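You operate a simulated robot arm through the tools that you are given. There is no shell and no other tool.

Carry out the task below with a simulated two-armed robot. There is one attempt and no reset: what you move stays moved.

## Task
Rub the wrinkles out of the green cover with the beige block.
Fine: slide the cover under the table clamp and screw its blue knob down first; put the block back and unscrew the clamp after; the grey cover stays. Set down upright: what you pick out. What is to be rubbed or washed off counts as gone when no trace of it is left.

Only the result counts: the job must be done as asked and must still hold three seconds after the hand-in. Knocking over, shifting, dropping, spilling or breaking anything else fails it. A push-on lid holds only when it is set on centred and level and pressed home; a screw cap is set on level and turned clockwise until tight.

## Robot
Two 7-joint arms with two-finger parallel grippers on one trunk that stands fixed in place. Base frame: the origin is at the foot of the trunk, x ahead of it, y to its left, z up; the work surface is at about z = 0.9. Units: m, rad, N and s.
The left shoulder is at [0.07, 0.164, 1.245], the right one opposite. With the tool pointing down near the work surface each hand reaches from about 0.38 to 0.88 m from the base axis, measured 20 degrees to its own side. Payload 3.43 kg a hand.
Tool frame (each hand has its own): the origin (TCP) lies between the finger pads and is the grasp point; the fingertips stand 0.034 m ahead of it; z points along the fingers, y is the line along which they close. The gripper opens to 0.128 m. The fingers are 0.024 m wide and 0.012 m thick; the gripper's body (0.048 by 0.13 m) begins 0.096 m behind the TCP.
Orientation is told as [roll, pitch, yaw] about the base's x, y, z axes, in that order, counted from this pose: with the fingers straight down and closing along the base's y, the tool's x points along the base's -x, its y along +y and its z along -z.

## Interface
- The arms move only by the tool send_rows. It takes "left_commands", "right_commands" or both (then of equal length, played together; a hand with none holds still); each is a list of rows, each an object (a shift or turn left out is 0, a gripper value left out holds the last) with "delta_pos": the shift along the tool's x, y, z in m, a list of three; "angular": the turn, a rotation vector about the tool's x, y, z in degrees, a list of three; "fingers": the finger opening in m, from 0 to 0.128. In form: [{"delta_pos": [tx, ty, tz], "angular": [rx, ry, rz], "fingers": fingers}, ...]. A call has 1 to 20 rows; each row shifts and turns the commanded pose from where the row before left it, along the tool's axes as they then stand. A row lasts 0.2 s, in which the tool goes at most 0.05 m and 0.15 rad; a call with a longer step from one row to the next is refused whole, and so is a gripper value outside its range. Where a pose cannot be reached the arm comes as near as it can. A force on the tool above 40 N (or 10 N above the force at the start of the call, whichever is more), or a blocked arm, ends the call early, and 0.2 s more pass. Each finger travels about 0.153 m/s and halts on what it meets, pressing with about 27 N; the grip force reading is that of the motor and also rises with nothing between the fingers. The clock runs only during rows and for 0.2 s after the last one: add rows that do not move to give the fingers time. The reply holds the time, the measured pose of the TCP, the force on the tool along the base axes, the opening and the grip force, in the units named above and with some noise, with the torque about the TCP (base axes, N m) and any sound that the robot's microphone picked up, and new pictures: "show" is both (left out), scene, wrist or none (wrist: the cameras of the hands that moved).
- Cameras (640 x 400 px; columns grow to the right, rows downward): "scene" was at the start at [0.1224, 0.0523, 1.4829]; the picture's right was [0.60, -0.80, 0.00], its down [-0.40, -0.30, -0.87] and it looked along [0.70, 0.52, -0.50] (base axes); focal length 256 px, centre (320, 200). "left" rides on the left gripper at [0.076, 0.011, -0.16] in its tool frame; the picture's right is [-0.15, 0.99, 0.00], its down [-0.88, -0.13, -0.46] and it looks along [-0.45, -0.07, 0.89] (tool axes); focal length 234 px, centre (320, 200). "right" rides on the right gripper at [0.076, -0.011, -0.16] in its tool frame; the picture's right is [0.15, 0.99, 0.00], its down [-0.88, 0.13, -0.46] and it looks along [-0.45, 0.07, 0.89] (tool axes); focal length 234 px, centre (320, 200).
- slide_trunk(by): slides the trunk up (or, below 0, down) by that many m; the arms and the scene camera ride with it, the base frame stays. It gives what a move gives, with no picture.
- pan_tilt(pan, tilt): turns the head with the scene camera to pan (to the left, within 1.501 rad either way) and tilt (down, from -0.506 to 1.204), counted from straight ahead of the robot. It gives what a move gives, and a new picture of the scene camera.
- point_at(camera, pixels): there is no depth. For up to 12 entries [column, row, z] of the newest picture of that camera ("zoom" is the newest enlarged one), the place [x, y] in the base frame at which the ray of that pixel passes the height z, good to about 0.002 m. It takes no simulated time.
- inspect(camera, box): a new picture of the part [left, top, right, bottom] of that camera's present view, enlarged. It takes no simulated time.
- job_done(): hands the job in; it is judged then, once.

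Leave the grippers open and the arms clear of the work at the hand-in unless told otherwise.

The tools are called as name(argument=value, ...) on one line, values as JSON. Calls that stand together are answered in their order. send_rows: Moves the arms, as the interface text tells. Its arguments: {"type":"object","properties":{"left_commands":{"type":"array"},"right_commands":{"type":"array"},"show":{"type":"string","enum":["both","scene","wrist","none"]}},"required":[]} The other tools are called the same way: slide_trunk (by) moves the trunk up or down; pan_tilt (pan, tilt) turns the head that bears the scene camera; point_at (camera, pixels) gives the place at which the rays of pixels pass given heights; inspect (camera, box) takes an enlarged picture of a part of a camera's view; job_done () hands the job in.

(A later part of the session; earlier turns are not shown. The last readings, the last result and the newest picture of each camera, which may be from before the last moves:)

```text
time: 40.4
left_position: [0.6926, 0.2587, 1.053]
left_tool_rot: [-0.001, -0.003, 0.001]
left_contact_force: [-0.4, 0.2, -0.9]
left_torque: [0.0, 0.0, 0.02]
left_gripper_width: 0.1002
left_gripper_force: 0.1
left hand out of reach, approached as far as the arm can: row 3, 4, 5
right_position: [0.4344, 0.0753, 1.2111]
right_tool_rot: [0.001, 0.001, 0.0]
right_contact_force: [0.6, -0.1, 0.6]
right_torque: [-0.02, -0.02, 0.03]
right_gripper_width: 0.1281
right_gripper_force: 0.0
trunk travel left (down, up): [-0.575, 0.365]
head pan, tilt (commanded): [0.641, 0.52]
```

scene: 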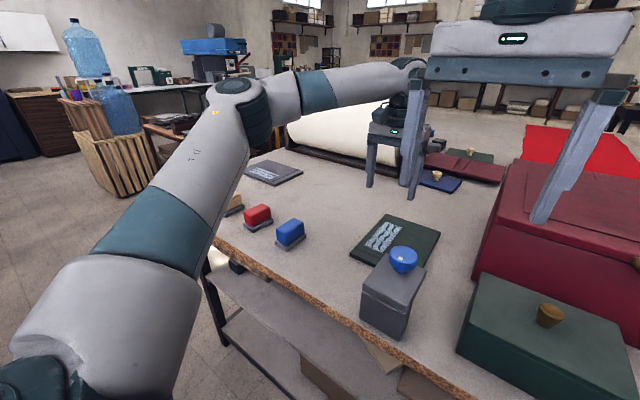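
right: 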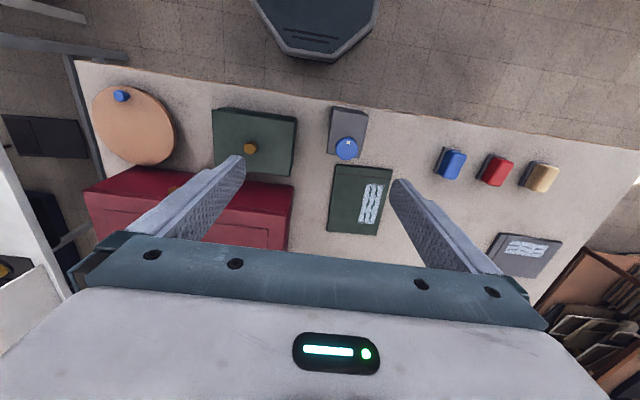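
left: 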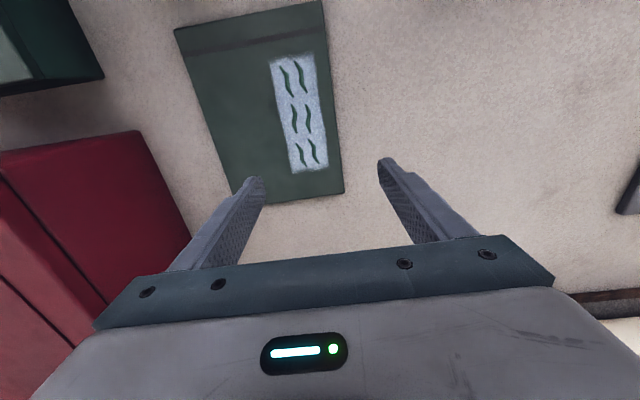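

The left arm's limit points all fit a sphere around one fixed elbow position, so its shoulder is held at a limit in this posture. I'll look at the right arm's posture for comparison.

pan_tilt(pan=-0.7, tilt=0.3)

pan_tilt(pan=0.2, tilt=0.5)

```text
time: 41.9
left_position: [0.6936, 0.2585, 1.0528]
left_tool_rot: [-0.002, -0.004, 0.002]
left_contact_force: [-1.0, -0.1, -0.3]
left_torque: [0.0, -0.01, 0.03]
left_gripper_width: 0.1002
left_gripper_force: 0.1
right_position: [0.4341, 0.0752, 1.2125]
right_tool_rot: [-0.002, 0.0, 0.0]
right_contact_force: [-0.4, -0.1, 0.9]
right_torque: [0.05, -0.05, -0.03]
right_gripper_width: 0.1282
right_gripper_force: 0.0
trunk travel left (down, up): [-0.575, 0.365]
head pan, tilt (commanded): [-0.7, 0.3]
```

scene: 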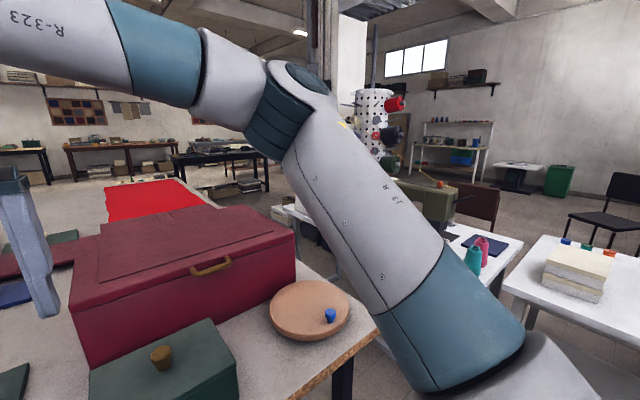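

```text
time: 43.1
left_position: [0.6921, 0.2592, 1.0514]
left_tool_rot: [-0.003, -0.004, 0.002]
left_contact_force: [0.2, -0.6, -0.6]
left_torque: [0.03, 0.0, 0.0]
left_gripper_width: 0.1
left_gripper_force: 0.1
right_position: [0.4351, 0.0748, 1.2114]
right_tool_rot: [0.0, 0.001, 0.001]
right_contact_force: [0.5, 0.3, -0.3]
right_torque: [0.0, -0.01, -0.03]
right_gripper_width: 0.1277
right_gripper_force: 0.1
trunk travel left (down, up): [-0.575, 0.365]
head pan, tilt (commanded): [0.201, 0.499]
```

scene: 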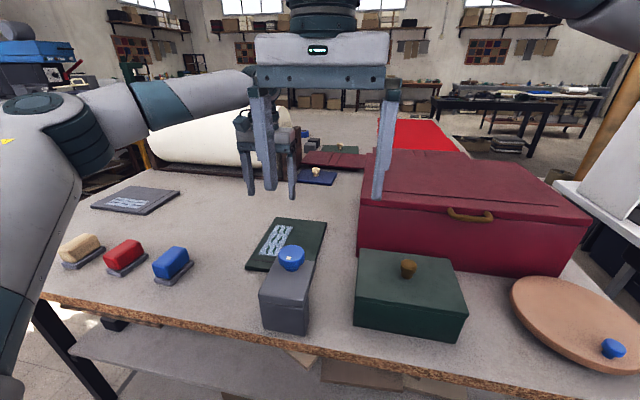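

The right arm's elbow sits differently, higher and more central, so it may reach the far side of the cover. I'll pull the left hand back towards home first, then test the right hand's reach high over the cover.

send_rows(left_commands=[{"delta_pos": [0.024, 0.034, -0.01]}, {"delta_pos": [0.024, 0.034, -0.01]}, {"delta_pos": [0.024, 0.034, -0.01]}, {"delta_pos": [0.024, 0.034, -0.01]}, {"delta_pos": [0.024, 0.034, -0.01]}, {"delta_pos": [0.024, 0.034, -0.01]}, {"delta_pos": [0.024, 0.034, -0.01]}, {"delta_pos": [0.024, 0.034, -0.01]}, {"delta_pos": [0.024, 0.034, -0.01]}, {"delta_pos": [0.024, 0.034, -0.01]}, {}], show="none")

send_rows(right_commands=[{"delta_pos": [-0.038, 0.0139, 0.0], "fingers": 0.1}, {"delta_pos": [-0.038, 0.0139, 0.0]}, {"delta_pos": [-0.038, 0.0139, 0.0]}, {"delta_pos": [-0.038, 0.0139, 0.0]}, {"delta_pos": [-0.038, 0.0139, 0.0]}, {"delta_pos": [-0.038, 0.0139, 0.0]}, {"delta_pos": [-0.038, 0.0139, 0.0]}, {"delta_pos": [-0.038, 0.0139, 0.0]}, {"delta_pos": [-0.038, 0.0139, 0.0]}, {}], show="both")

```text
time: 45.5
left_position: [0.4547, 0.5968, 1.1518]
left_tool_rot: [-0.001, -0.001, 0.002]
left_contact_force: [0.7, 0.3, 0.3]
left_torque: [0.01, 0.03, -0.01]
left_gripper_width: 0.1
left_gripper_force: 0.1
right_position: [0.4351, 0.0762, 1.2115]
right_tool_rot: [0.0, -0.001, 0.001]
right_contact_force: [0.5, -0.1, -0.3]
right_torque: [0.01, 0.01, -0.02]
right_gripper_width: 0.1281
right_gripper_force: 0.0
trunk travel left (down, up): [-0.575, 0.365]
head pan, tilt (commanded): [0.201, 0.499]
```

```text
time: 47.7
left_position: [0.453, 0.5988, 1.1526]
left_tool_rot: [-0.004, -0.003, 0.003]
left_contact_force: [0.2, 0.0, 0.1]
left_torque: [-0.02, 0.03, -0.01]
left_gripper_width: 0.1001
left_gripper_force: 0.1
right_position: [0.6509, 0.141, 1.1857]
right_tool_rot: [0.001, -0.002, 0.0]
right_contact_force: [0.3, 0.1, -0.2]
right_torque: [0.0, -0.03, 0.0]
right_gripper_width: 0.1
right_gripper_force: 0.0
right hand out of reach, approached as far as the arm can: row 6, 7, 8, 9
trunk travel left (down, up): [-0.575, 0.365]
head pan, tilt (commanded): [0.201, 0.499]
```

scene: 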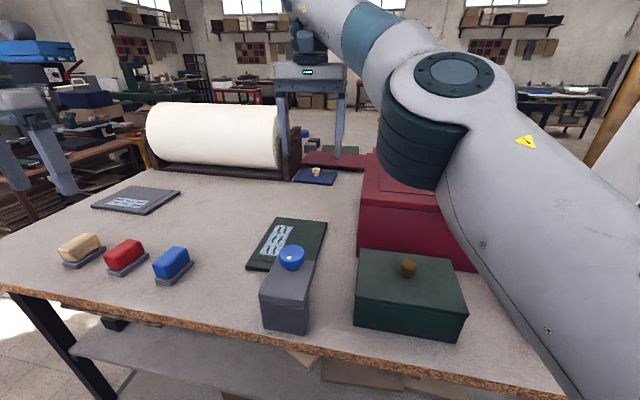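
right: 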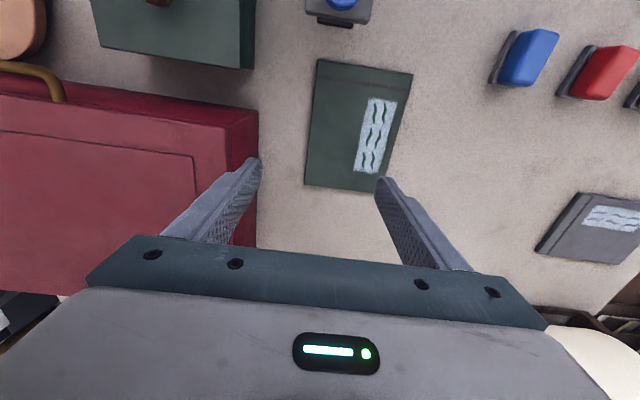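

The right hand stopped at (0.651, 0.141, 1.186). I'll lower it in free air over the cover and see if the reach grows.

send_rows(right_commands=[{"delta_pos": [0, 0.01, 0.035]}, {"delta_pos": [0, 0.01, 0.035]}, {"delta_pos": [0, 0.01, 0.035]}, {"delta_pos": [0, 0, 0.035]}, {"delta_pos": [-0.03, 0.005, 0]}, {"delta_pos": [-0.03, 0.005, 0]}, {"delta_pos": [-0.03, 0.005, 0]}, {"delta_pos": [-0.03, 0.005, 0]}, {}], show="both")

```text
time: 49.7
left_position: [0.4541, 0.5968, 1.152]
left_tool_rot: [0.0, -0.001, 0.001]
left_contact_force: [0.3, 0.5, -0.2]
left_torque: [0.0, -0.01, 0.01]
left_gripper_width: 0.1002
left_gripper_force: 0.2
right_position: [0.7087, 0.1449, 1.0386]
right_tool_rot: [0.001, -0.002, -0.001]
right_contact_force: [-0.5, 0.1, 0.4]
right_torque: [0.02, -0.01, -0.03]
right_gripper_width: 0.0998
right_gripper_force: 0.1
right hand out of reach, approached as far as the arm can: row 6, 7, 8
trunk travel left (down, up): [-0.575, 0.365]
head pan, tilt (commanded): [0.201, 0.499]
```

scene: 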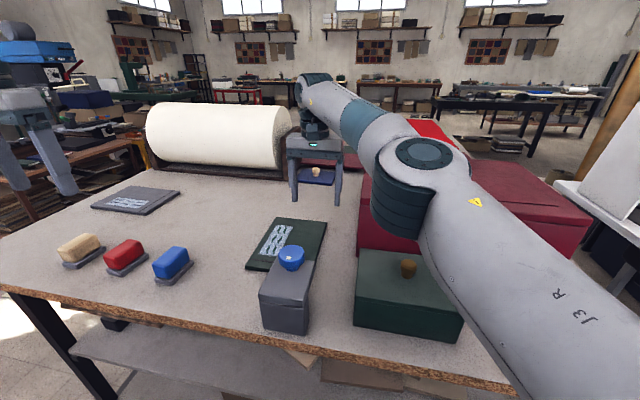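
right: 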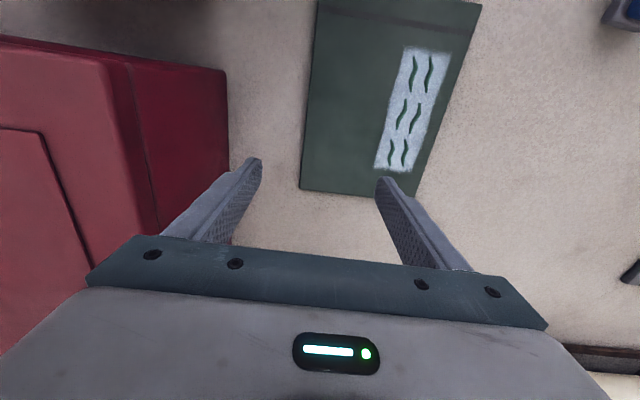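

At full stretch the right arm's wrist stays about 0.73 from its shoulder. With the fingertips tilted forward about 30° it can reach beyond the cover's far edge and hook it. I'll first check the red box's height so the forearm clears it.

inspect(camera="scene", box=[230, 110, 530, 310])

point_at(camera="right", pixels=[[227, 72, 0.9], [227, 72, 1.0], [227, 72, 1.05], [227, 72, 1.1], [300, 188, 0.91], [410, 198, 0.91], [481, 5, 0.91], [315, 2, 0.91]])

point_at(camera="scene", pixels=[[360, 201, 0.95], [360, 201, 1.0], [360, 201, 1.05], [360, 201, 1.1], [358, 252, 0.9]])

```text
2.00 times, centred on (380, 210) of scene
```

zoom: 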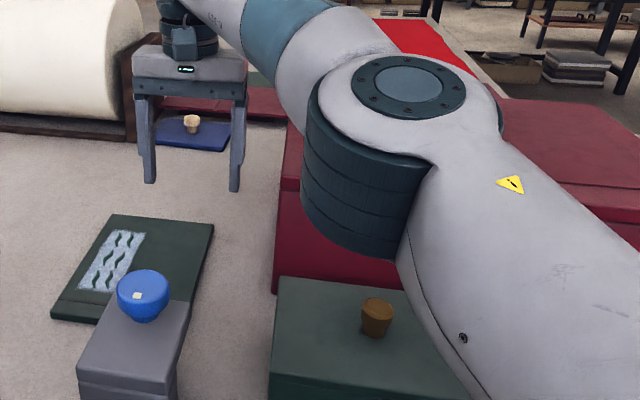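

```text
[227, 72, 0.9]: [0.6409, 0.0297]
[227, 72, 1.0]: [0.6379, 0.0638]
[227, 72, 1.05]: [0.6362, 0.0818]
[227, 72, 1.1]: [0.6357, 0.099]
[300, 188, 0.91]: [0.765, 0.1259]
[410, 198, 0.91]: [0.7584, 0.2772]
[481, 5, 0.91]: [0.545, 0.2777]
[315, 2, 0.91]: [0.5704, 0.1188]
```

```text
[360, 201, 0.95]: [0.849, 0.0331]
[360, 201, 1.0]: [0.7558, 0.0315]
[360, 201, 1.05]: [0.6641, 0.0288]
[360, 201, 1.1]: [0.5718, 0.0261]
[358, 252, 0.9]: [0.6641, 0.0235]
```

The red box's near-left corner is at (0.664, 0.024) with its front top at about 1.05, so the forearm will pass clear of it. Now I'll tilt the right hand 30° so the tips point forward, staying high.

send_rows(right_commands=[{"delta_pos": [0, 0.015, -0.005]}, {"angular": [0, -7.5, 0]}, {"angular": [0, -7.5, 0]}, {"angular": [0, -7.5, 0]}, {"angular": [0, -7.5, 0]}, {"delta_pos": [-0.0173, 0.01, 0.01]}, {"delta_pos": [-0.0173, 0.01, 0.01]}, {"delta_pos": [-0.0173, 0.01, 0.01]}, {"delta_pos": [-0.0173, 0.01, 0.01]}, {}], show="both")

```text
time: 51.9
left_position: [0.4523, 0.5968, 1.153]
left_tool_rot: [0.0, -0.001, 0.002]
left_contact_force: [-0.3, -0.5, -0.1]
left_torque: [0.0, -0.02, 0.03]
left_gripper_width: 0.0999
left_gripper_force: 0.0
right_position: [0.7798, 0.1876, 1.0399]
right_tool_rot: [0.002, -0.524, 0.001]
right_contact_force: [1.5, 0.0, -0.1]
right_torque: [0.0, 0.02, 0.02]
right_gripper_width: 0.0999
right_gripper_force: 0.0
right hand out of reach, approached as far as the arm can: row 1
trunk travel left (down, up): [-0.575, 0.365]
head pan, tilt (commanded): [0.201, 0.499]
```

scene: 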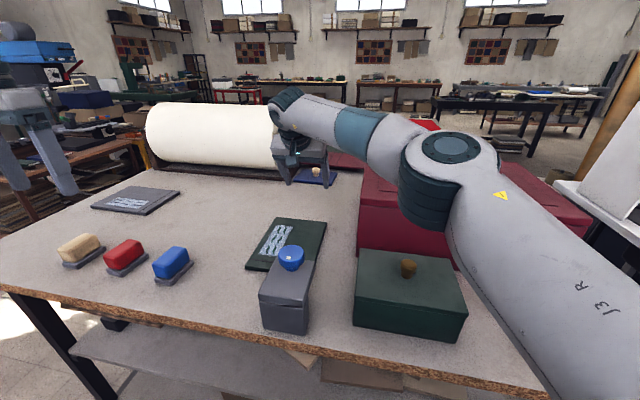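
right: 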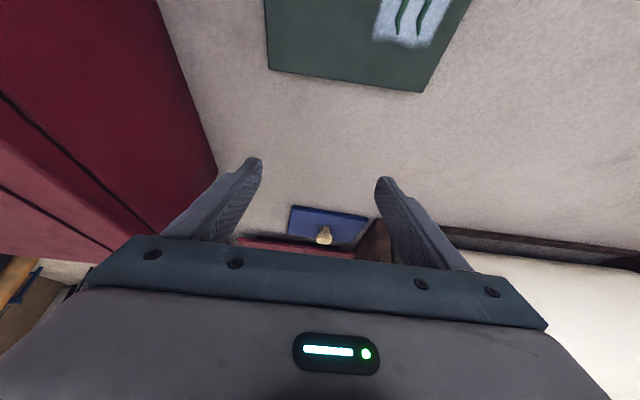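

The hand reached (0.780, 0.188, 1.040) at a 30° tilt. In the right view the cover's far edge runs from (268,70) to (418,92). I'll measure it, and also the blue item beyond it, to be sure of clearance.

point_at(camera="right", pixels=[[268, 71, 0.91], [421, 93, 0.91], [268, 71, 0.905], [421, 93, 0.905], [290, 207, 0.91], [360, 243, 0.91], [240, 238, 0.91], [380, 225, 0.95], [217, 175, 0.9]])

```text
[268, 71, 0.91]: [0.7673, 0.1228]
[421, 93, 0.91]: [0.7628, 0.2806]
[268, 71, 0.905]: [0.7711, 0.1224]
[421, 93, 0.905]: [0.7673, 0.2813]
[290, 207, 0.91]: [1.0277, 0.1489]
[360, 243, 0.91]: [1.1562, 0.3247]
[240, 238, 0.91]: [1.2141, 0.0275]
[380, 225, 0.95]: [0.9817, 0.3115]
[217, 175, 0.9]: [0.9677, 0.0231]
```

The far edge lies at x ≈ 0.765, y 0.123–0.281. I'll centre on y ≈ 0.202 at x ≈ 0.795 and come down beyond the edge, slowing at the end.

send_rows(right_commands=[{"delta_pos": [-0.013, 0.0145, 0.0075]}, {"delta_pos": [0.015, 0, 0.026]}, {"delta_pos": [0.015, 0, 0.026]}, {"delta_pos": [0.0125, 0, 0.0217]}, {"delta_pos": [0.003, 0, 0.0052]}, {}], show="both")

```text
time: 53.3
left_position: [0.4535, 0.5978, 1.153]
left_tool_rot: [-0.001, -0.002, 0.001]
left_contact_force: [0.6, 0.6, -0.7]
left_torque: [0.04, 0.01, 0.0]
left_gripper_width: 0.0998
left_gripper_force: 0.0
right_position: [0.7877, 0.196, 0.9497]
right_tool_rot: [-0.002, -0.525, -0.001]
right_contact_force: [0.2, -1.0, 0.0]
right_torque: [0.0, 0.0, 0.02]
right_gripper_width: 0.1003
right_gripper_force: 0.0
right hand out of reach, approached as far as the arm can: row 1
trunk travel left (down, up): [-0.575, 0.365]
head pan, tilt (commanded): [0.201, 0.499]
```

scene: 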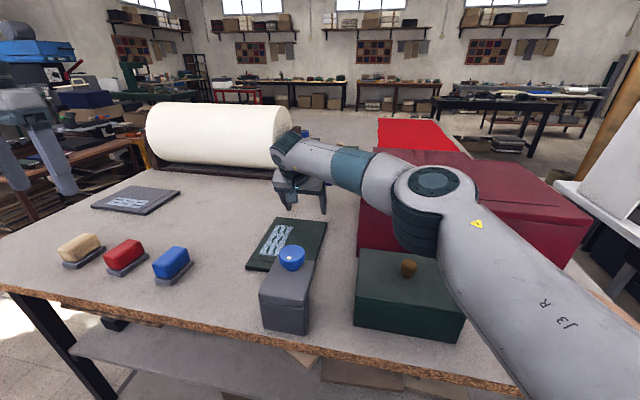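
right: 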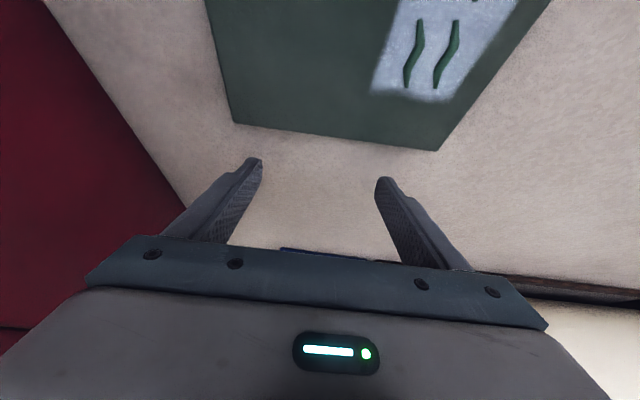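

I'm at (0.788, 0.196, 0.950), with both fingers beyond the far edge and spread inside its width. I'll lower 10 mm more and then move towards the robot by 0.05, so both fingers meet the edge.

send_rows(right_commands=[{"delta_pos": [0.0025, 0.003, 0.0043]}, {"delta_pos": [0.0025, 0.003, 0.0043]}, {}, {"delta_pos": [0.00866, 0, -0.005]}, {"delta_pos": [0.00866, 0, -0.005]}, {"delta_pos": [0.00433, 0, -0.0025]}, {"delta_pos": [0.00433, 0, -0.0025]}, {"delta_pos": [0.00433, 0, -0.0025]}, {"delta_pos": [0.00433, 0, -0.0025]}, {"delta_pos": [0.00433, 0, -0.0025]}, {"delta_pos": [0.00433, 0, -0.0025]}, {}], show="both")

```text
time: 55.9
left_position: [0.4539, 0.5973, 1.1512]
left_tool_rot: [-0.001, -0.003, 0.003]
left_contact_force: [0.6, -0.6, 0.1]
left_torque: [0.01, 0.03, 0.0]
left_gripper_width: 0.0998
left_gripper_force: 0.0
right_position: [0.7374, 0.2015, 0.9401]
right_tool_rot: [0.0, -0.523, 0.0]
right_contact_force: [2.1, -0.2, 3.5]
right_torque: [0.04, -0.1, -0.02]
right_gripper_width: 0.1
right_gripper_force: 0.0
trunk travel left (down, up): [-0.575, 0.365]
head pan, tilt (commanded): [0.201, 0.499]
```

scene: 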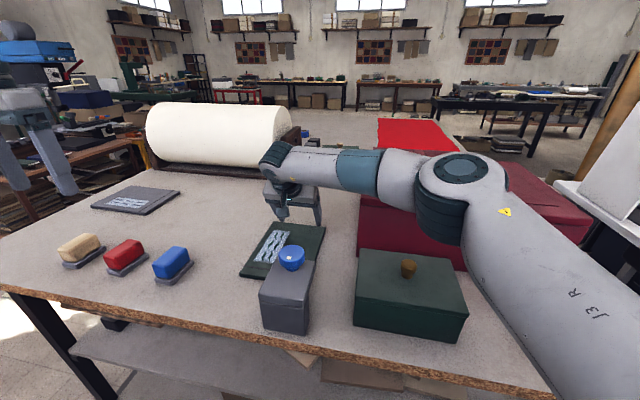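
right: 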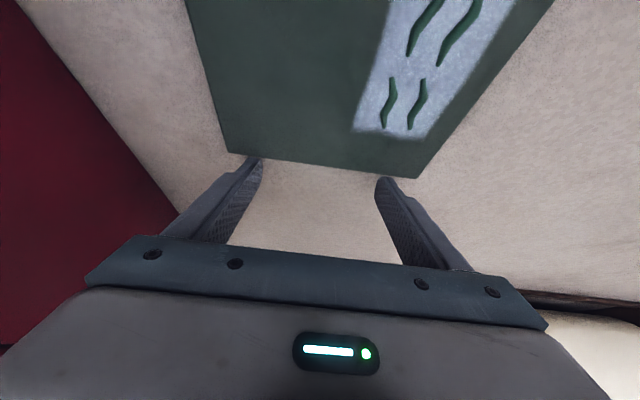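

Both fingers touch the far edge and the cover is sliding, with only a few newtons on the hand. I'll push 0.05 further in small steps.

send_rows(right_commands=[{"delta_pos": [0.00433, 0, -0.0025]}, {"delta_pos": [0.00433, 0, -0.0025]}, {"delta_pos": [0.00433, 0, -0.0025]}, {"delta_pos": [0.00433, 0, -0.0025]}, {"delta_pos": [0.00433, 0, -0.0025]}, {"delta_pos": [0.00433, 0, -0.0025]}, {"delta_pos": [0.00433, 0, -0.0025]}, {"delta_pos": [0.00433, 0, -0.0025]}, {"delta_pos": [0.00433, 0, -0.0025]}, {"delta_pos": [0.00433, 0, -0.0025]}, {}], show="both")

```text
time: 58.3
left_position: [0.4535, 0.5978, 1.1515]
left_tool_rot: [-0.001, -0.003, 0.002]
left_contact_force: [-0.5, -0.3, 0.0]
left_torque: [0.03, -0.04, -0.01]
left_gripper_width: 0.0999
left_gripper_force: 0.1
right_position: [0.6892, 0.2029, 0.9409]
right_tool_rot: [0.0, -0.524, 0.0]
right_contact_force: [1.4, 0.1, 2.5]
right_torque: [-0.04, -0.01, 0.03]
right_gripper_width: 0.1
right_gripper_force: 0.0
trunk travel left (down, up): [-0.575, 0.365]
head pan, tilt (commanded): [0.201, 0.499]
```

scene: 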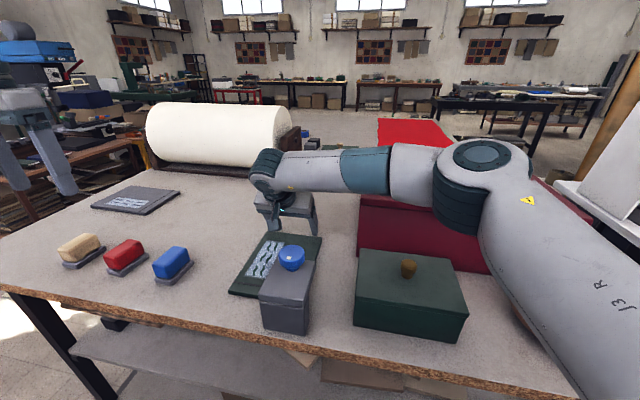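
right: 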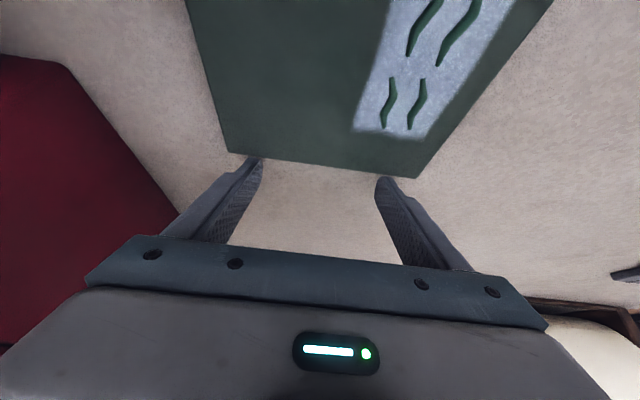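

The cover follows straight. I'll measure its corners now: the far edge in the right view, the near-left corner in the scene view at about (230,292).

point_at(camera="right", pixels=[[230, 152, 0.91], [417, 178, 0.91], [355, 130, 0.91], [430, 140, 0.91]])

inspect(camera="scene", box=[210, 220, 340, 340])

```text
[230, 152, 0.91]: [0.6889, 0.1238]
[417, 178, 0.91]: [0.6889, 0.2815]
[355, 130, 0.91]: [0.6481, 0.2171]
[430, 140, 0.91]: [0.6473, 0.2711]
```

```text
3.33 times, centred on (275, 280) of scene
```

zoom: 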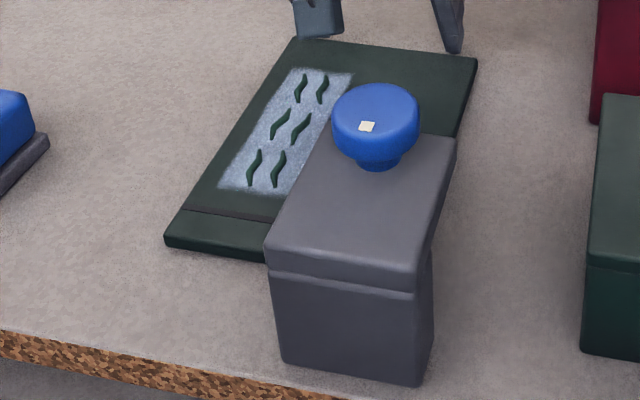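

The far edge is at x = 0.689, so the near edge is at about 0.471. The clamp column's face is at 0.443. I'll push 0.02 more, leaving the near edge at about 0.451, just short of the column.

send_rows(right_commands=[{"delta_pos": [0.00433, 0, -0.0025]}, {"delta_pos": [0.00433, 0, -0.0025]}, {"delta_pos": [0.00433, 0, -0.0025]}, {"delta_pos": [0.00433, 0, -0.0025]}, {}, {"delta_pos": [-0.0173, 0, 0.01]}, {"delta_pos": [-0.015, 0, -0.026]}, {"delta_pos": [-0.015, 0, -0.026]}, {"delta_pos": [-0.015, 0, -0.026]}, {}], show="both")

```text
time: 60.5
left_position: [0.4541, 0.5993, 1.1525]
left_tool_rot: [-0.001, -0.003, 0.001]
left_contact_force: [0.9, -0.4, 0.2]
left_torque: [-0.03, 0.01, -0.01]
left_gripper_width: 0.1
left_gripper_force: 0.1
right_position: [0.6887, 0.2016, 1.0303]
right_tool_rot: [0.0, -0.525, 0.001]
right_contact_force: [0.1, 0.7, 0.7]
right_torque: [0.02, 0.01, 0.01]
right_gripper_width: 0.1001
right_gripper_force: 0.0
trunk travel left (down, up): [-0.575, 0.365]
head pan, tilt (commanded): [0.201, 0.499]
```

scene: 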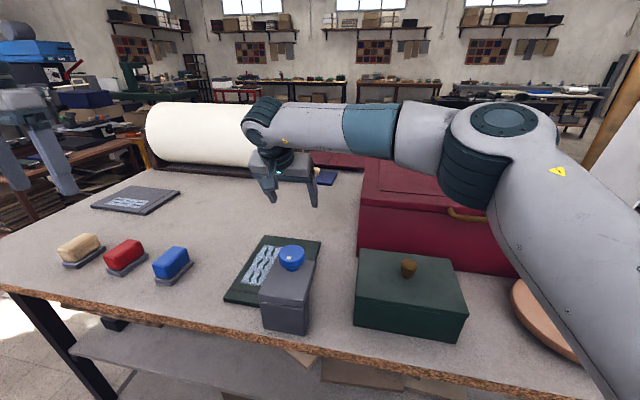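
right: 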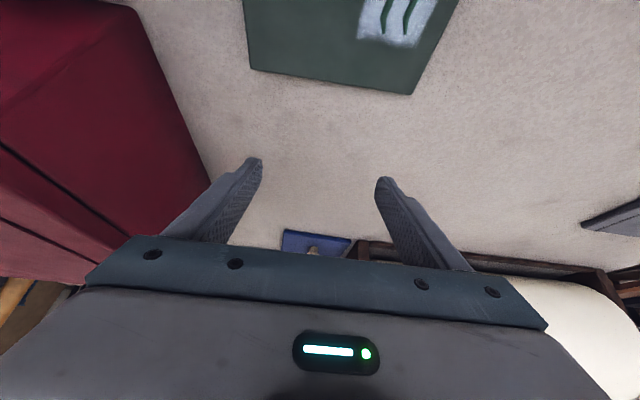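

The cover is placed. I'll raise the right hand, bring it back clear of the work and untilt it, so the left hand can nudge the cover slightly in -y.

send_rows(right_commands=[{"delta_pos": [-0.0225, 0, -0.039]}, {"delta_pos": [-0.0225, 0, -0.039]}, {"delta_pos": [-0.0225, 0, -0.039]}, {"delta_pos": [0.026, -0.03, -0.015]}, {"delta_pos": [0.026, -0.03, -0.015]}, {"delta_pos": [0.026, -0.03, -0.015]}, {"delta_pos": [0.026, -0.03, -0.015]}, {"delta_pos": [0.026, -0.03, -0.015]}, {"delta_pos": [0.026, -0.03, -0.015]}, {"delta_pos": [0.026, -0.03, -0.015]}, {"angular": [0, 7.5, 0]}, {"angular": [0, 7.5, 0]}, {"angular": [0, 7.5, 0]}, {"angular": [0, 7.5, 0]}, {}], show="both")

```text
time: 63.7
left_position: [0.4534, 0.5974, 1.1518]
left_tool_rot: [0.0, -0.003, 0.003]
left_contact_force: [-0.3, -0.2, 0.0]
left_torque: [-0.01, -0.02, -0.02]
left_gripper_width: 0.0999
left_gripper_force: 0.0
right_position: [0.4781, -0.0089, 1.1658]
right_tool_rot: [0.001, 0.003, 0.001]
right_contact_force: [0.4, 0.2, 0.4]
right_torque: [0.01, -0.03, 0.0]
right_gripper_width: 0.1003
right_gripper_force: 0.1
trunk travel left (down, up): [-0.575, 0.365]
head pan, tilt (commanded): [0.201, 0.499]
```

scene: 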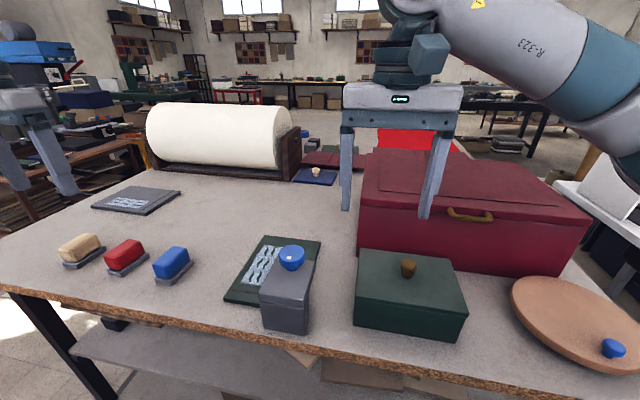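
right: 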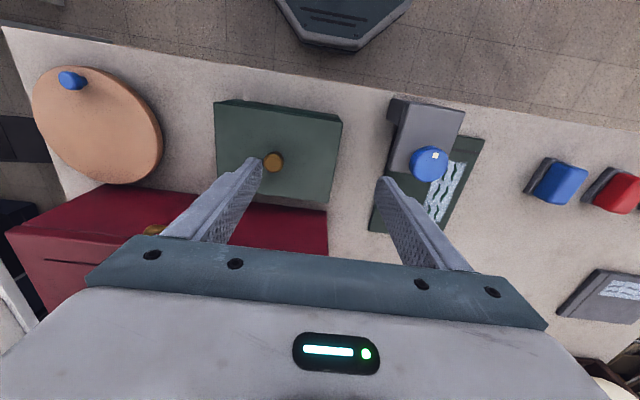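

The right hand is parked high at (0.478, -0.009, 1.166). Now I'll bring the closed left hand above and left of the cover to measure it.

send_rows(left_commands=[{"delta_pos": [-0.0153, -0.0381, 0.0071], "fingers": 0.0}, {"delta_pos": [-0.0153, -0.0381, 0.0071]}, {"delta_pos": [-0.0153, -0.0381, 0.0071]}, {"delta_pos": [-0.0153, -0.0381, 0.0071]}, {"delta_pos": [-0.0153, -0.0381, 0.0071]}, {"delta_pos": [-0.0153, -0.0381, 0.0071]}, {"delta_pos": [-0.0153, -0.0381, 0.0071]}, {}], show="both")

```text
time: 65.5
left_position: [0.5605, 0.3329, 1.1029]
left_tool_rot: [-0.003, -0.002, 0.003]
left_contact_force: [0.0, 0.3, -0.8]
left_torque: [-0.02, 0.01, 0.0]
left_gripper_width: 0.0002
left_gripper_force: 27.0
right_position: [0.4783, -0.0077, 1.1667]
right_tool_rot: [-0.002, 0.001, 0.002]
right_contact_force: [-0.2, 0.6, 0.3]
right_torque: [0.01, -0.03, -0.01]
right_gripper_width: 0.0999
right_gripper_force: 0.1
trunk travel left (down, up): [-0.575, 0.365]
head pan, tilt (commanded): [0.201, 0.499]
```

scene: 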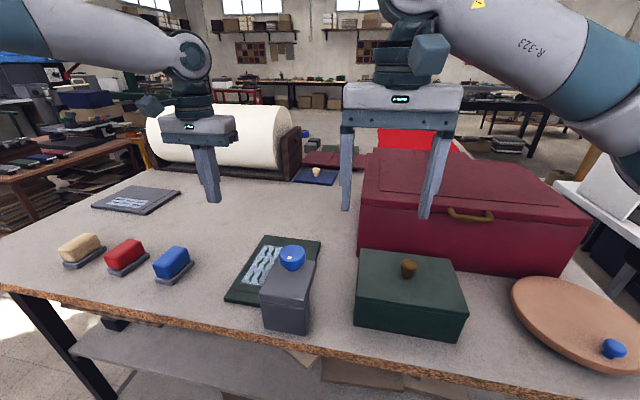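
left: 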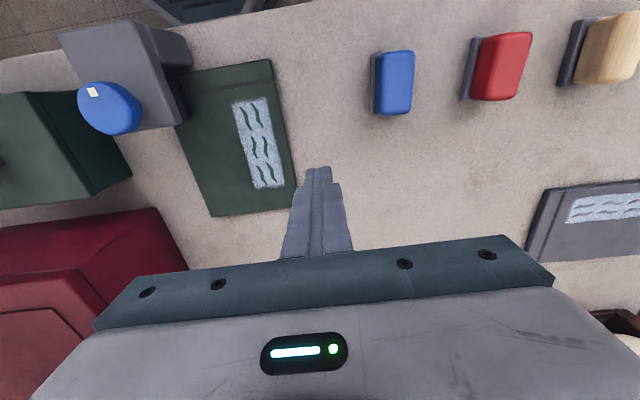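

The left view shows the cover with its near end under the clamp arm. I'll enlarge it and take measurements.

inspect(camera="left", box=[60, 20, 320, 230])

point_at(camera="left", pixels=[[272, 60, 0.91], [210, 217, 0.91], [233, 104, 0.91], [267, 97, 0.91], [286, 184, 0.91], [256, 190, 0.91], [110, 103, 1.02], [171, 65, 0.9]])

```text
1.90 times, centred on (190, 125) of left
```

zoom: 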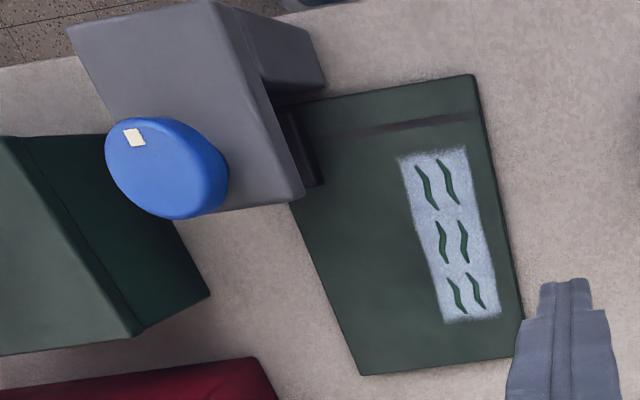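

```text
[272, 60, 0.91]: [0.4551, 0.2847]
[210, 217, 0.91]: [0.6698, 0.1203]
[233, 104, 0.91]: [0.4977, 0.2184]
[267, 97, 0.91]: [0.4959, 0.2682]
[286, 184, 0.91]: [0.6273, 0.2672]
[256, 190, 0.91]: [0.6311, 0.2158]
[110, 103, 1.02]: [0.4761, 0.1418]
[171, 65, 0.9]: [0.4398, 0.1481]
```

The near edge is at x ≈ 0.453 and the right edge at y ≈ 0.122, so the pad's centre (0.48, 0.14) is well over the cover. I'll nudge it about 6 mm more in -y with the closed left fingers at the left edge, so the whole pad rests on it.

send_rows(left_commands=[{"delta_pos": [0, 0, 0.04]}, {"delta_pos": [0, 0, 0.04]}, {"delta_pos": [0, 0, 0.04]}, {"delta_pos": [0, 0, 0.03]}, {"delta_pos": [0, 0, 0.009]}, {"delta_pos": [0, 0, 0.005]}, {"delta_pos": [0, -0.01, 0]}, {"delta_pos": [0, -0.01, 0]}, {"delta_pos": [0, -0.01, 0]}, {"delta_pos": [0, -0.005, 0]}, {"delta_pos": [0, -0.005, 0]}, {"delta_pos": [0, -0.003, 0]}, {"delta_pos": [0, -0.003, 0]}, {}], show="both")

```text
time: 68.5
left_position: [0.5609, 0.2849, 0.9386]
left_tool_rot: [-0.001, 0.0, 0.003]
left_contact_force: [-0.2, 0.7, 0.7]
left_torque: [0.01, -0.02, 0.03]
left_gripper_width: 0.0001
left_gripper_force: 27.1
right_position: [0.4789, -0.0086, 1.1656]
right_tool_rot: [-0.001, 0.001, 0.0]
right_contact_force: [0.4, -0.6, 0.1]
right_torque: [-0.01, 0.02, 0.03]
right_gripper_width: 0.1001
right_gripper_force: 0.0
trunk travel left (down, up): [-0.575, 0.365]
head pan, tilt (commanded): [0.201, 0.499]
```

scene: 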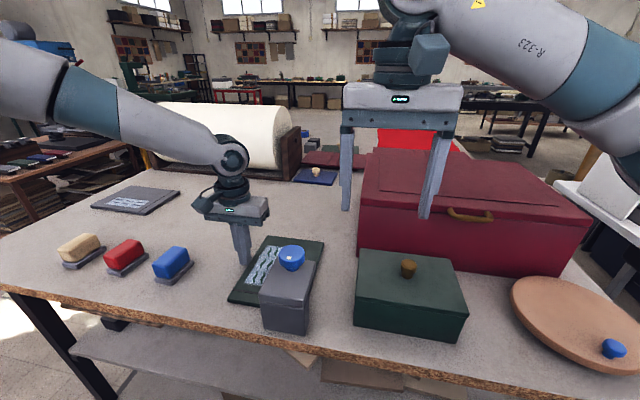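
left: 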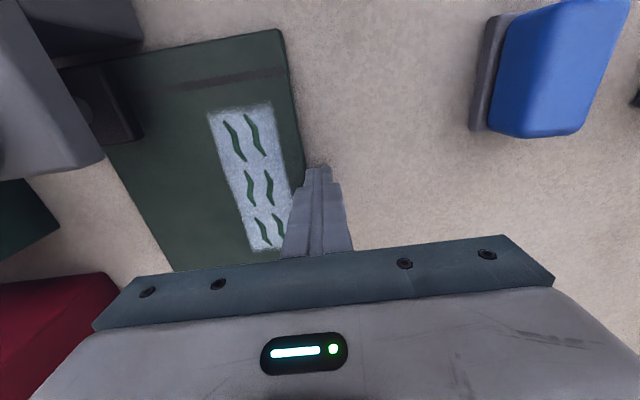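

Now I'll back the left hand off in +y, lift it, and check the cover and pad position.

send_rows(left_commands=[{"delta_pos": [0, 0.02, 0]}, {"delta_pos": [0, 0.02, -0.02]}, {"delta_pos": [0, 0.0, -0.04]}, {"delta_pos": [0, 0.0, -0.04]}, {"delta_pos": [0, 0, -0.04]}, {}], show="wrist")

inspect(camera="left", box=[60, 20, 320, 230])

```text
time: 69.9
left_position: [0.5615, 0.3258, 1.0787]
left_tool_rot: [-0.002, -0.001, 0.001]
left_contact_force: [1.3, -0.4, 0.0]
left_torque: [0.0, 0.0, 0.0]
left_gripper_width: 0.0
left_gripper_force: 26.8
right_position: [0.4797, -0.0084, 1.1657]
right_tool_rot: [0.0, -0.002, 0.001]
right_contact_force: [0.4, 0.5, -1.3]
right_torque: [-0.03, 0.02, 0.0]
right_gripper_width: 0.1
right_gripper_force: 0.0
trunk travel left (down, up): [-0.575, 0.365]
head pan, tilt (commanded): [0.201, 0.499]
```

left: 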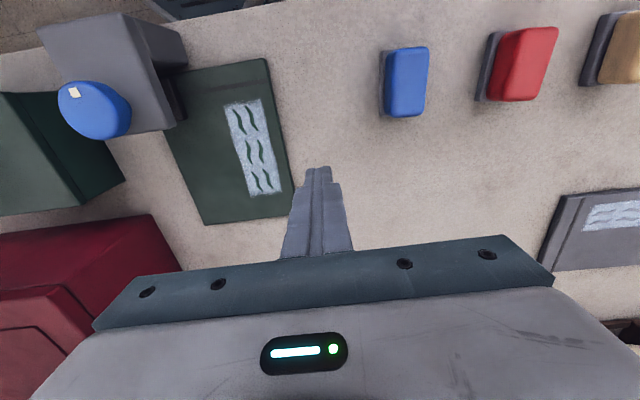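

```text
1.90 times, centred on (190, 125) of left
```

zoom: 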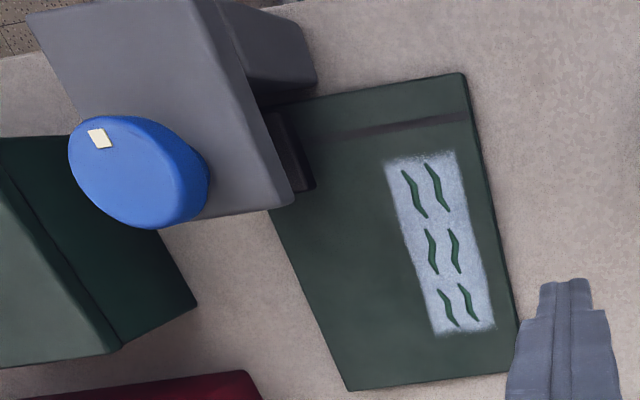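

point_at(camera="zoom", pixels=[[463, 74, 0.91], [348, 390, 0.91], [515, 372, 0.91], [385, 164, 0.91], [456, 151, 0.91], [495, 328, 0.91], [434, 336, 0.91], [140, 172, 1.02], [270, 205, 0.91], [300, 190, 0.92]])

```text
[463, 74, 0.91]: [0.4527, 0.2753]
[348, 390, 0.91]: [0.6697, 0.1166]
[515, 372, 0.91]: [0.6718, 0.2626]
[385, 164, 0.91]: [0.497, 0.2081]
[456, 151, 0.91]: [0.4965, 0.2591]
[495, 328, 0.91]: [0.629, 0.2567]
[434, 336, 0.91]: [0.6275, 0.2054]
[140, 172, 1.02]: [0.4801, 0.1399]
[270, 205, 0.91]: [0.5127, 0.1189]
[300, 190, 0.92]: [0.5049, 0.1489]
```

The cover now spans x 0.453–0.670, y 0.117–0.273, and the patch x 0.497–0.629, y 0.206–0.258. Next comes the knob at about (0.480, 0.140). I'll measure its height and diameter.

inspect(camera="scene", box=[250, 230, 330, 290])

inspect(camera="right", box=[380, 90, 500, 190])

```text
6.67 times, centred on (290, 260) of scene
```

zoom: 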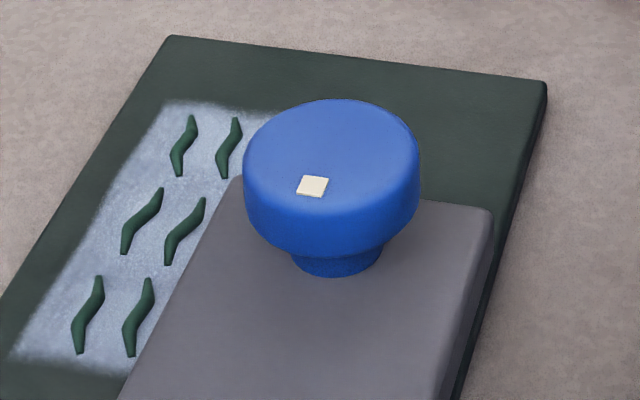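

```text
4.00 times, centred on (440, 140) of right
```

zoom: 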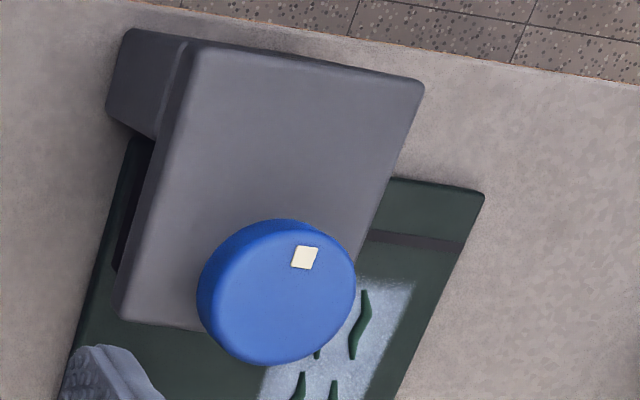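

point_at(camera="scene", pixels=[[291.8, 253.2, 1.01], [291.8, 253.2, 1.02], [291.8, 253.2, 1.03], [278.5, 254.7, 1.02], [305, 254.7, 1.02], [292.2, 271.2, 0.99], [292.2, 271.2, 0.995], [292.2, 271.2, 1.0], [288.8, 258, 1.03]])

point_at(camera="right", pixels=[[430, 162.5, 1.01], [430, 162.5, 1.02], [430, 162.5, 1.03], [409.5, 162, 1.02], [449, 162, 1.02]])

point_at(camera="left", pixels=[[92, 110, 1.01], [92, 110, 1.02], [92, 110, 1.03]])

```text
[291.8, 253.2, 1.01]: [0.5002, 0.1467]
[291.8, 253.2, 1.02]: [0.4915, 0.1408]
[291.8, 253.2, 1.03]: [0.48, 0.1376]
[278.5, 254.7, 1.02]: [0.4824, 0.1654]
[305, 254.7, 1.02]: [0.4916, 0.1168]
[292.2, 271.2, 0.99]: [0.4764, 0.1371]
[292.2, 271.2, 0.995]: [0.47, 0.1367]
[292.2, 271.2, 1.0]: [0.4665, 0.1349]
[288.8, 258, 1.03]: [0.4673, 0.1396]
```

```text
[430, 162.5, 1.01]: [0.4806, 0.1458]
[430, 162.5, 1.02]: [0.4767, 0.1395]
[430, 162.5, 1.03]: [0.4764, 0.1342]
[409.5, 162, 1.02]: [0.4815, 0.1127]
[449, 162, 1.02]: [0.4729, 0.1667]
```

```text
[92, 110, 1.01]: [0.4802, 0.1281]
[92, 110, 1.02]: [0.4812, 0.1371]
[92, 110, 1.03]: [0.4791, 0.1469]
```

The knob's top is at about (0.480, 0.139, 1.027), its diameter is about 0.049, and the arm surface under it is at about 0.992. I'll send the left hand back towards the blocks and the right hand above the knob, yawed +60° so I can turn clockwise from there.

send_rows(left_commands=[{"delta_pos": [0.0061, 0.0389, -0.0056], "fingers": 0.1}, {"delta_pos": [0.0061, 0.0389, -0.0056]}, {"delta_pos": [0.0061, 0.0389, -0.0056]}, {"delta_pos": [0.0061, 0.0389, -0.0056]}, {"delta_pos": [0.0061, 0.0389, -0.0056]}, {"delta_pos": [0.0061, 0.0389, -0.0056]}, {"delta_pos": [0.0061, 0.0389, -0.0056]}, {"delta_pos": [0.0061, 0.0389, -0.0056]}, {"delta_pos": [0.0061, 0.0389, -0.0056]}, {}, {}, {}, {}, {}, {}, {}, {}], right_commands=[{"delta_pos": [0, 0.01633, 0.004], "fingers": 0.085}, {"delta_pos": [0, 0.01633, 0.004]}, {"delta_pos": [0, 0.01633, 0.004]}, {"delta_pos": [0, 0.01633, 0.004]}, {"delta_pos": [0, 0.01633, 0.004]}, {"delta_pos": [0, 0.01633, 0.004]}, {"delta_pos": [0, 0.01633, 0.004]}, {"delta_pos": [0, 0.01633, 0.004]}, {"delta_pos": [0, 0.01633, 0.004]}, {"angular": [0, 0, -8.5]}, {"angular": [0, 0, -8.5]}, {"angular": [0, 0, -8.5]}, {"angular": [0, 0, -8.5]}, {"angular": [0, 0, -8.5]}, {"angular": [0, 0, -8.5]}, {"angular": [0, 0, -8.5]}, {}], show="both")

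```text
time: 73.5
left_position: [0.5044, 0.6753, 1.1282]
left_tool_rot: [0.0, -0.002, 0.002]
left_contact_force: [-0.3, 0.5, 0.4]
left_torque: [0.0, 0.02, 0.02]
left_gripper_width: 0.1001
left_gripper_force: 0.1
right_position: [0.4792, 0.1381, 1.13]
right_tool_rot: [0.0, -0.001, 1.039]
right_contact_force: [0.0, -0.7, 0.7]
right_torque: [-0.03, 0.03, 0.01]
right_gripper_width: 0.085
right_gripper_force: 0.0
trunk travel left (down, up): [-0.575, 0.365]
head pan, tilt (commanded): [0.201, 0.499]
```

scene: 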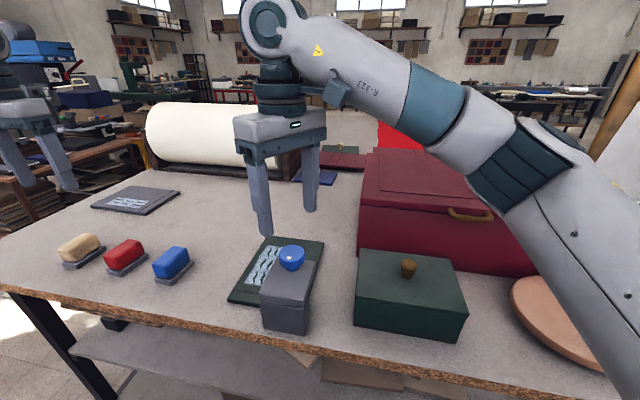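
right: 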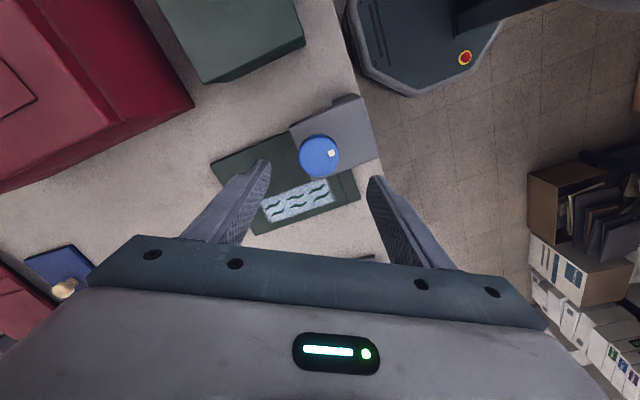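
left: 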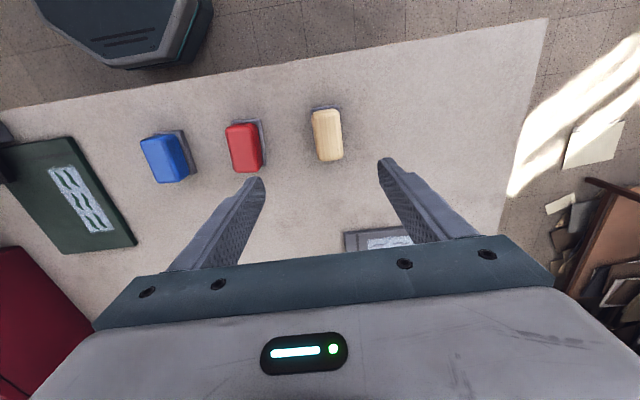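

Yaw is +59.5° and the hand is centred over the knob. I'll descend so the tips come to about z = 1.002, just above the arm surface, and then close.

send_rows(right_commands=[{"delta_pos": [0, 0, 0.04]}, {"delta_pos": [0, 0, 0.035]}, {"delta_pos": [0, 0, 0.012]}, {"delta_pos": [0, 0, 0.006]}, {}], show="both")

inspect(camera="scene", box=[220, 180, 360, 340])

```text
time: 74.7
left_position: [0.5042, 0.6764, 1.1279]
left_tool_rot: [0.0, -0.002, 0.001]
left_contact_force: [-0.9, -0.1, -0.1]
left_torque: [0.0, 0.03, -0.01]
left_gripper_width: 0.1
left_gripper_force: 0.1
right_position: [0.4777, 0.1377, 1.0362]
right_tool_rot: [0.0, 0.0, 1.039]
right_contact_force: [-0.9, -0.1, -0.6]
right_torque: [0.0, 0.01, -0.01]
right_gripper_width: 0.0847
right_gripper_force: 0.0
trunk travel left (down, up): [-0.575, 0.365]
head pan, tilt (commanded): [0.201, 0.499]
```

scene: 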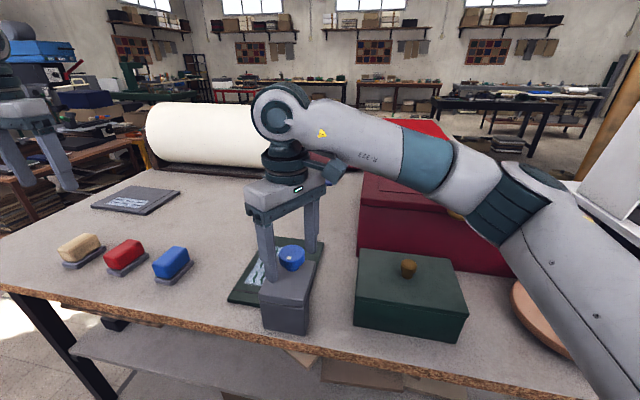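
right: 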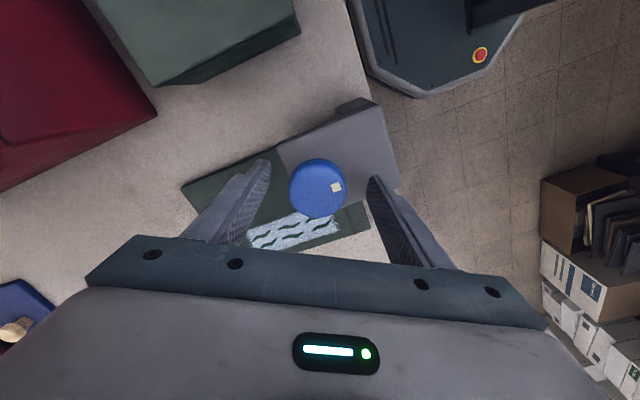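

```text
2.50 times, centred on (290, 260) of scene
```

zoom: 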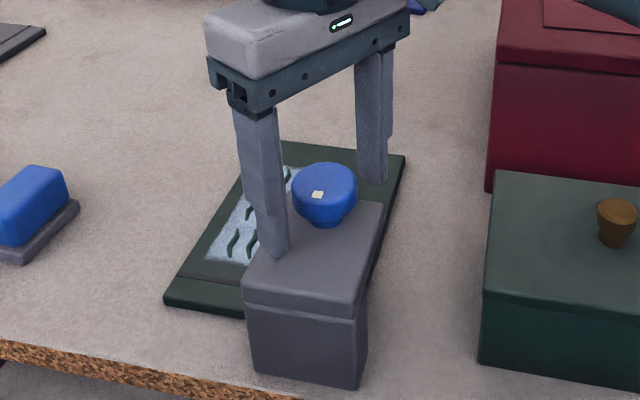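

The knob sits midway between the fingers. I'll close on it.

send_rows(right_commands=[{"fingers": 0.0}, {}, {}, {}], show="wrist")

```text
time: 75.7
left_position: [0.5054, 0.6761, 1.1283]
left_tool_rot: [0.001, -0.002, 0.002]
left_contact_force: [0.3, -0.4, -0.5]
left_torque: [-0.01, 0.01, -0.02]
left_gripper_width: 0.0997
left_gripper_force: 0.0
right_position: [0.4793, 0.1373, 1.0352]
right_tool_rot: [0.0, -0.001, 1.038]
right_contact_force: [8.4, -3.8, 2.8]
right_torque: [-0.44, -0.39, -0.03]
right_gripper_width: 0.0473
right_gripper_force: 45.2
trunk travel left (down, up): [-0.575, 0.365]
head pan, tilt (commanded): [0.201, 0.499]
```

right: 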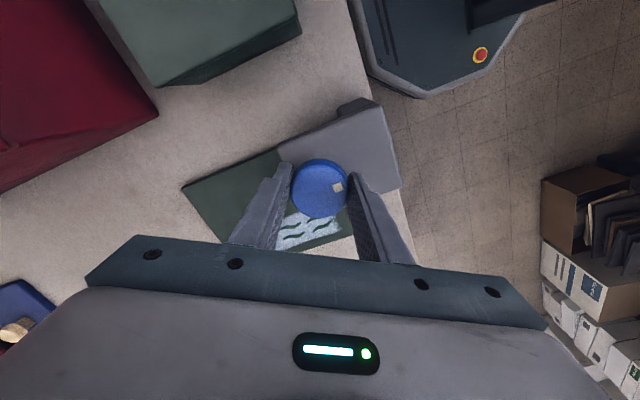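

It's gripped at 0.047 wide with a small sideways force, so the hand is about a millimetre off along the closing line. I'll ease it that way and turn clockwise (positive about tool z) by 60°, then watch the torque and the mark.

send_rows(right_commands=[{"delta_pos": [0, -0.001, 0]}, {"angular": [0, 0, 7.5]}, {"angular": [0, 0, 7.5]}, {"angular": [0, 0, 7.5]}, {"angular": [0, 0, 7.5]}, {"angular": [0, 0, 7.5]}, {"angular": [0, 0, 7.5]}, {"angular": [0, 0, 7.5]}, {"angular": [0, 0, 7.5]}, {}], show="both")

inspect(camera="scene", box=[220, 180, 360, 340])

```text
time: 77.9
left_position: [0.504, 0.6767, 1.1277]
left_tool_rot: [-0.001, -0.001, 0.003]
left_contact_force: [0.4, 0.1, -0.3]
left_torque: [0.0, 0.02, 0.01]
left_gripper_width: 0.0999
left_gripper_force: 0.1
right_position: [0.4777, 0.1403, 1.0358]
right_tool_rot: [-0.002, 0.001, -0.01]
right_contact_force: [-13.4, 10.2, -17.0]
right_torque: [0.42, 0.69, -0.01]
right_gripper_width: 0.0473
right_gripper_force: 44.8
trunk travel left (down, up): [-0.575, 0.365]
head pan, tilt (commanded): [0.201, 0.499]
```

scene: 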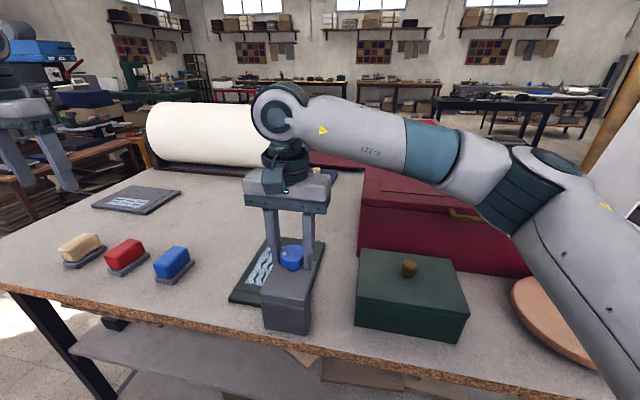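
right: 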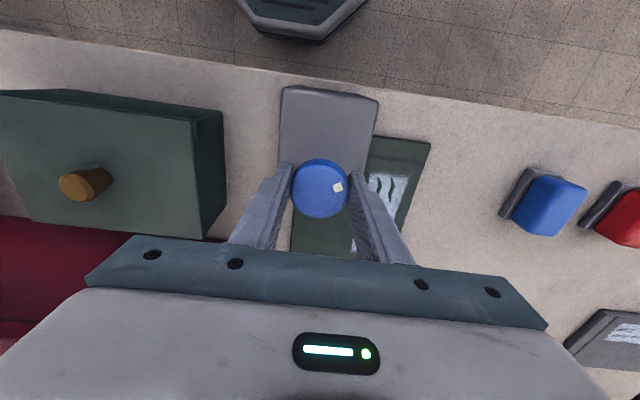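

```text
2.50 times, centred on (290, 260) of scene
```

zoom: 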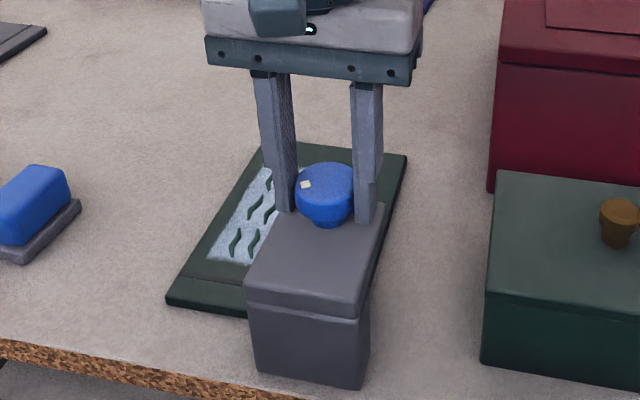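

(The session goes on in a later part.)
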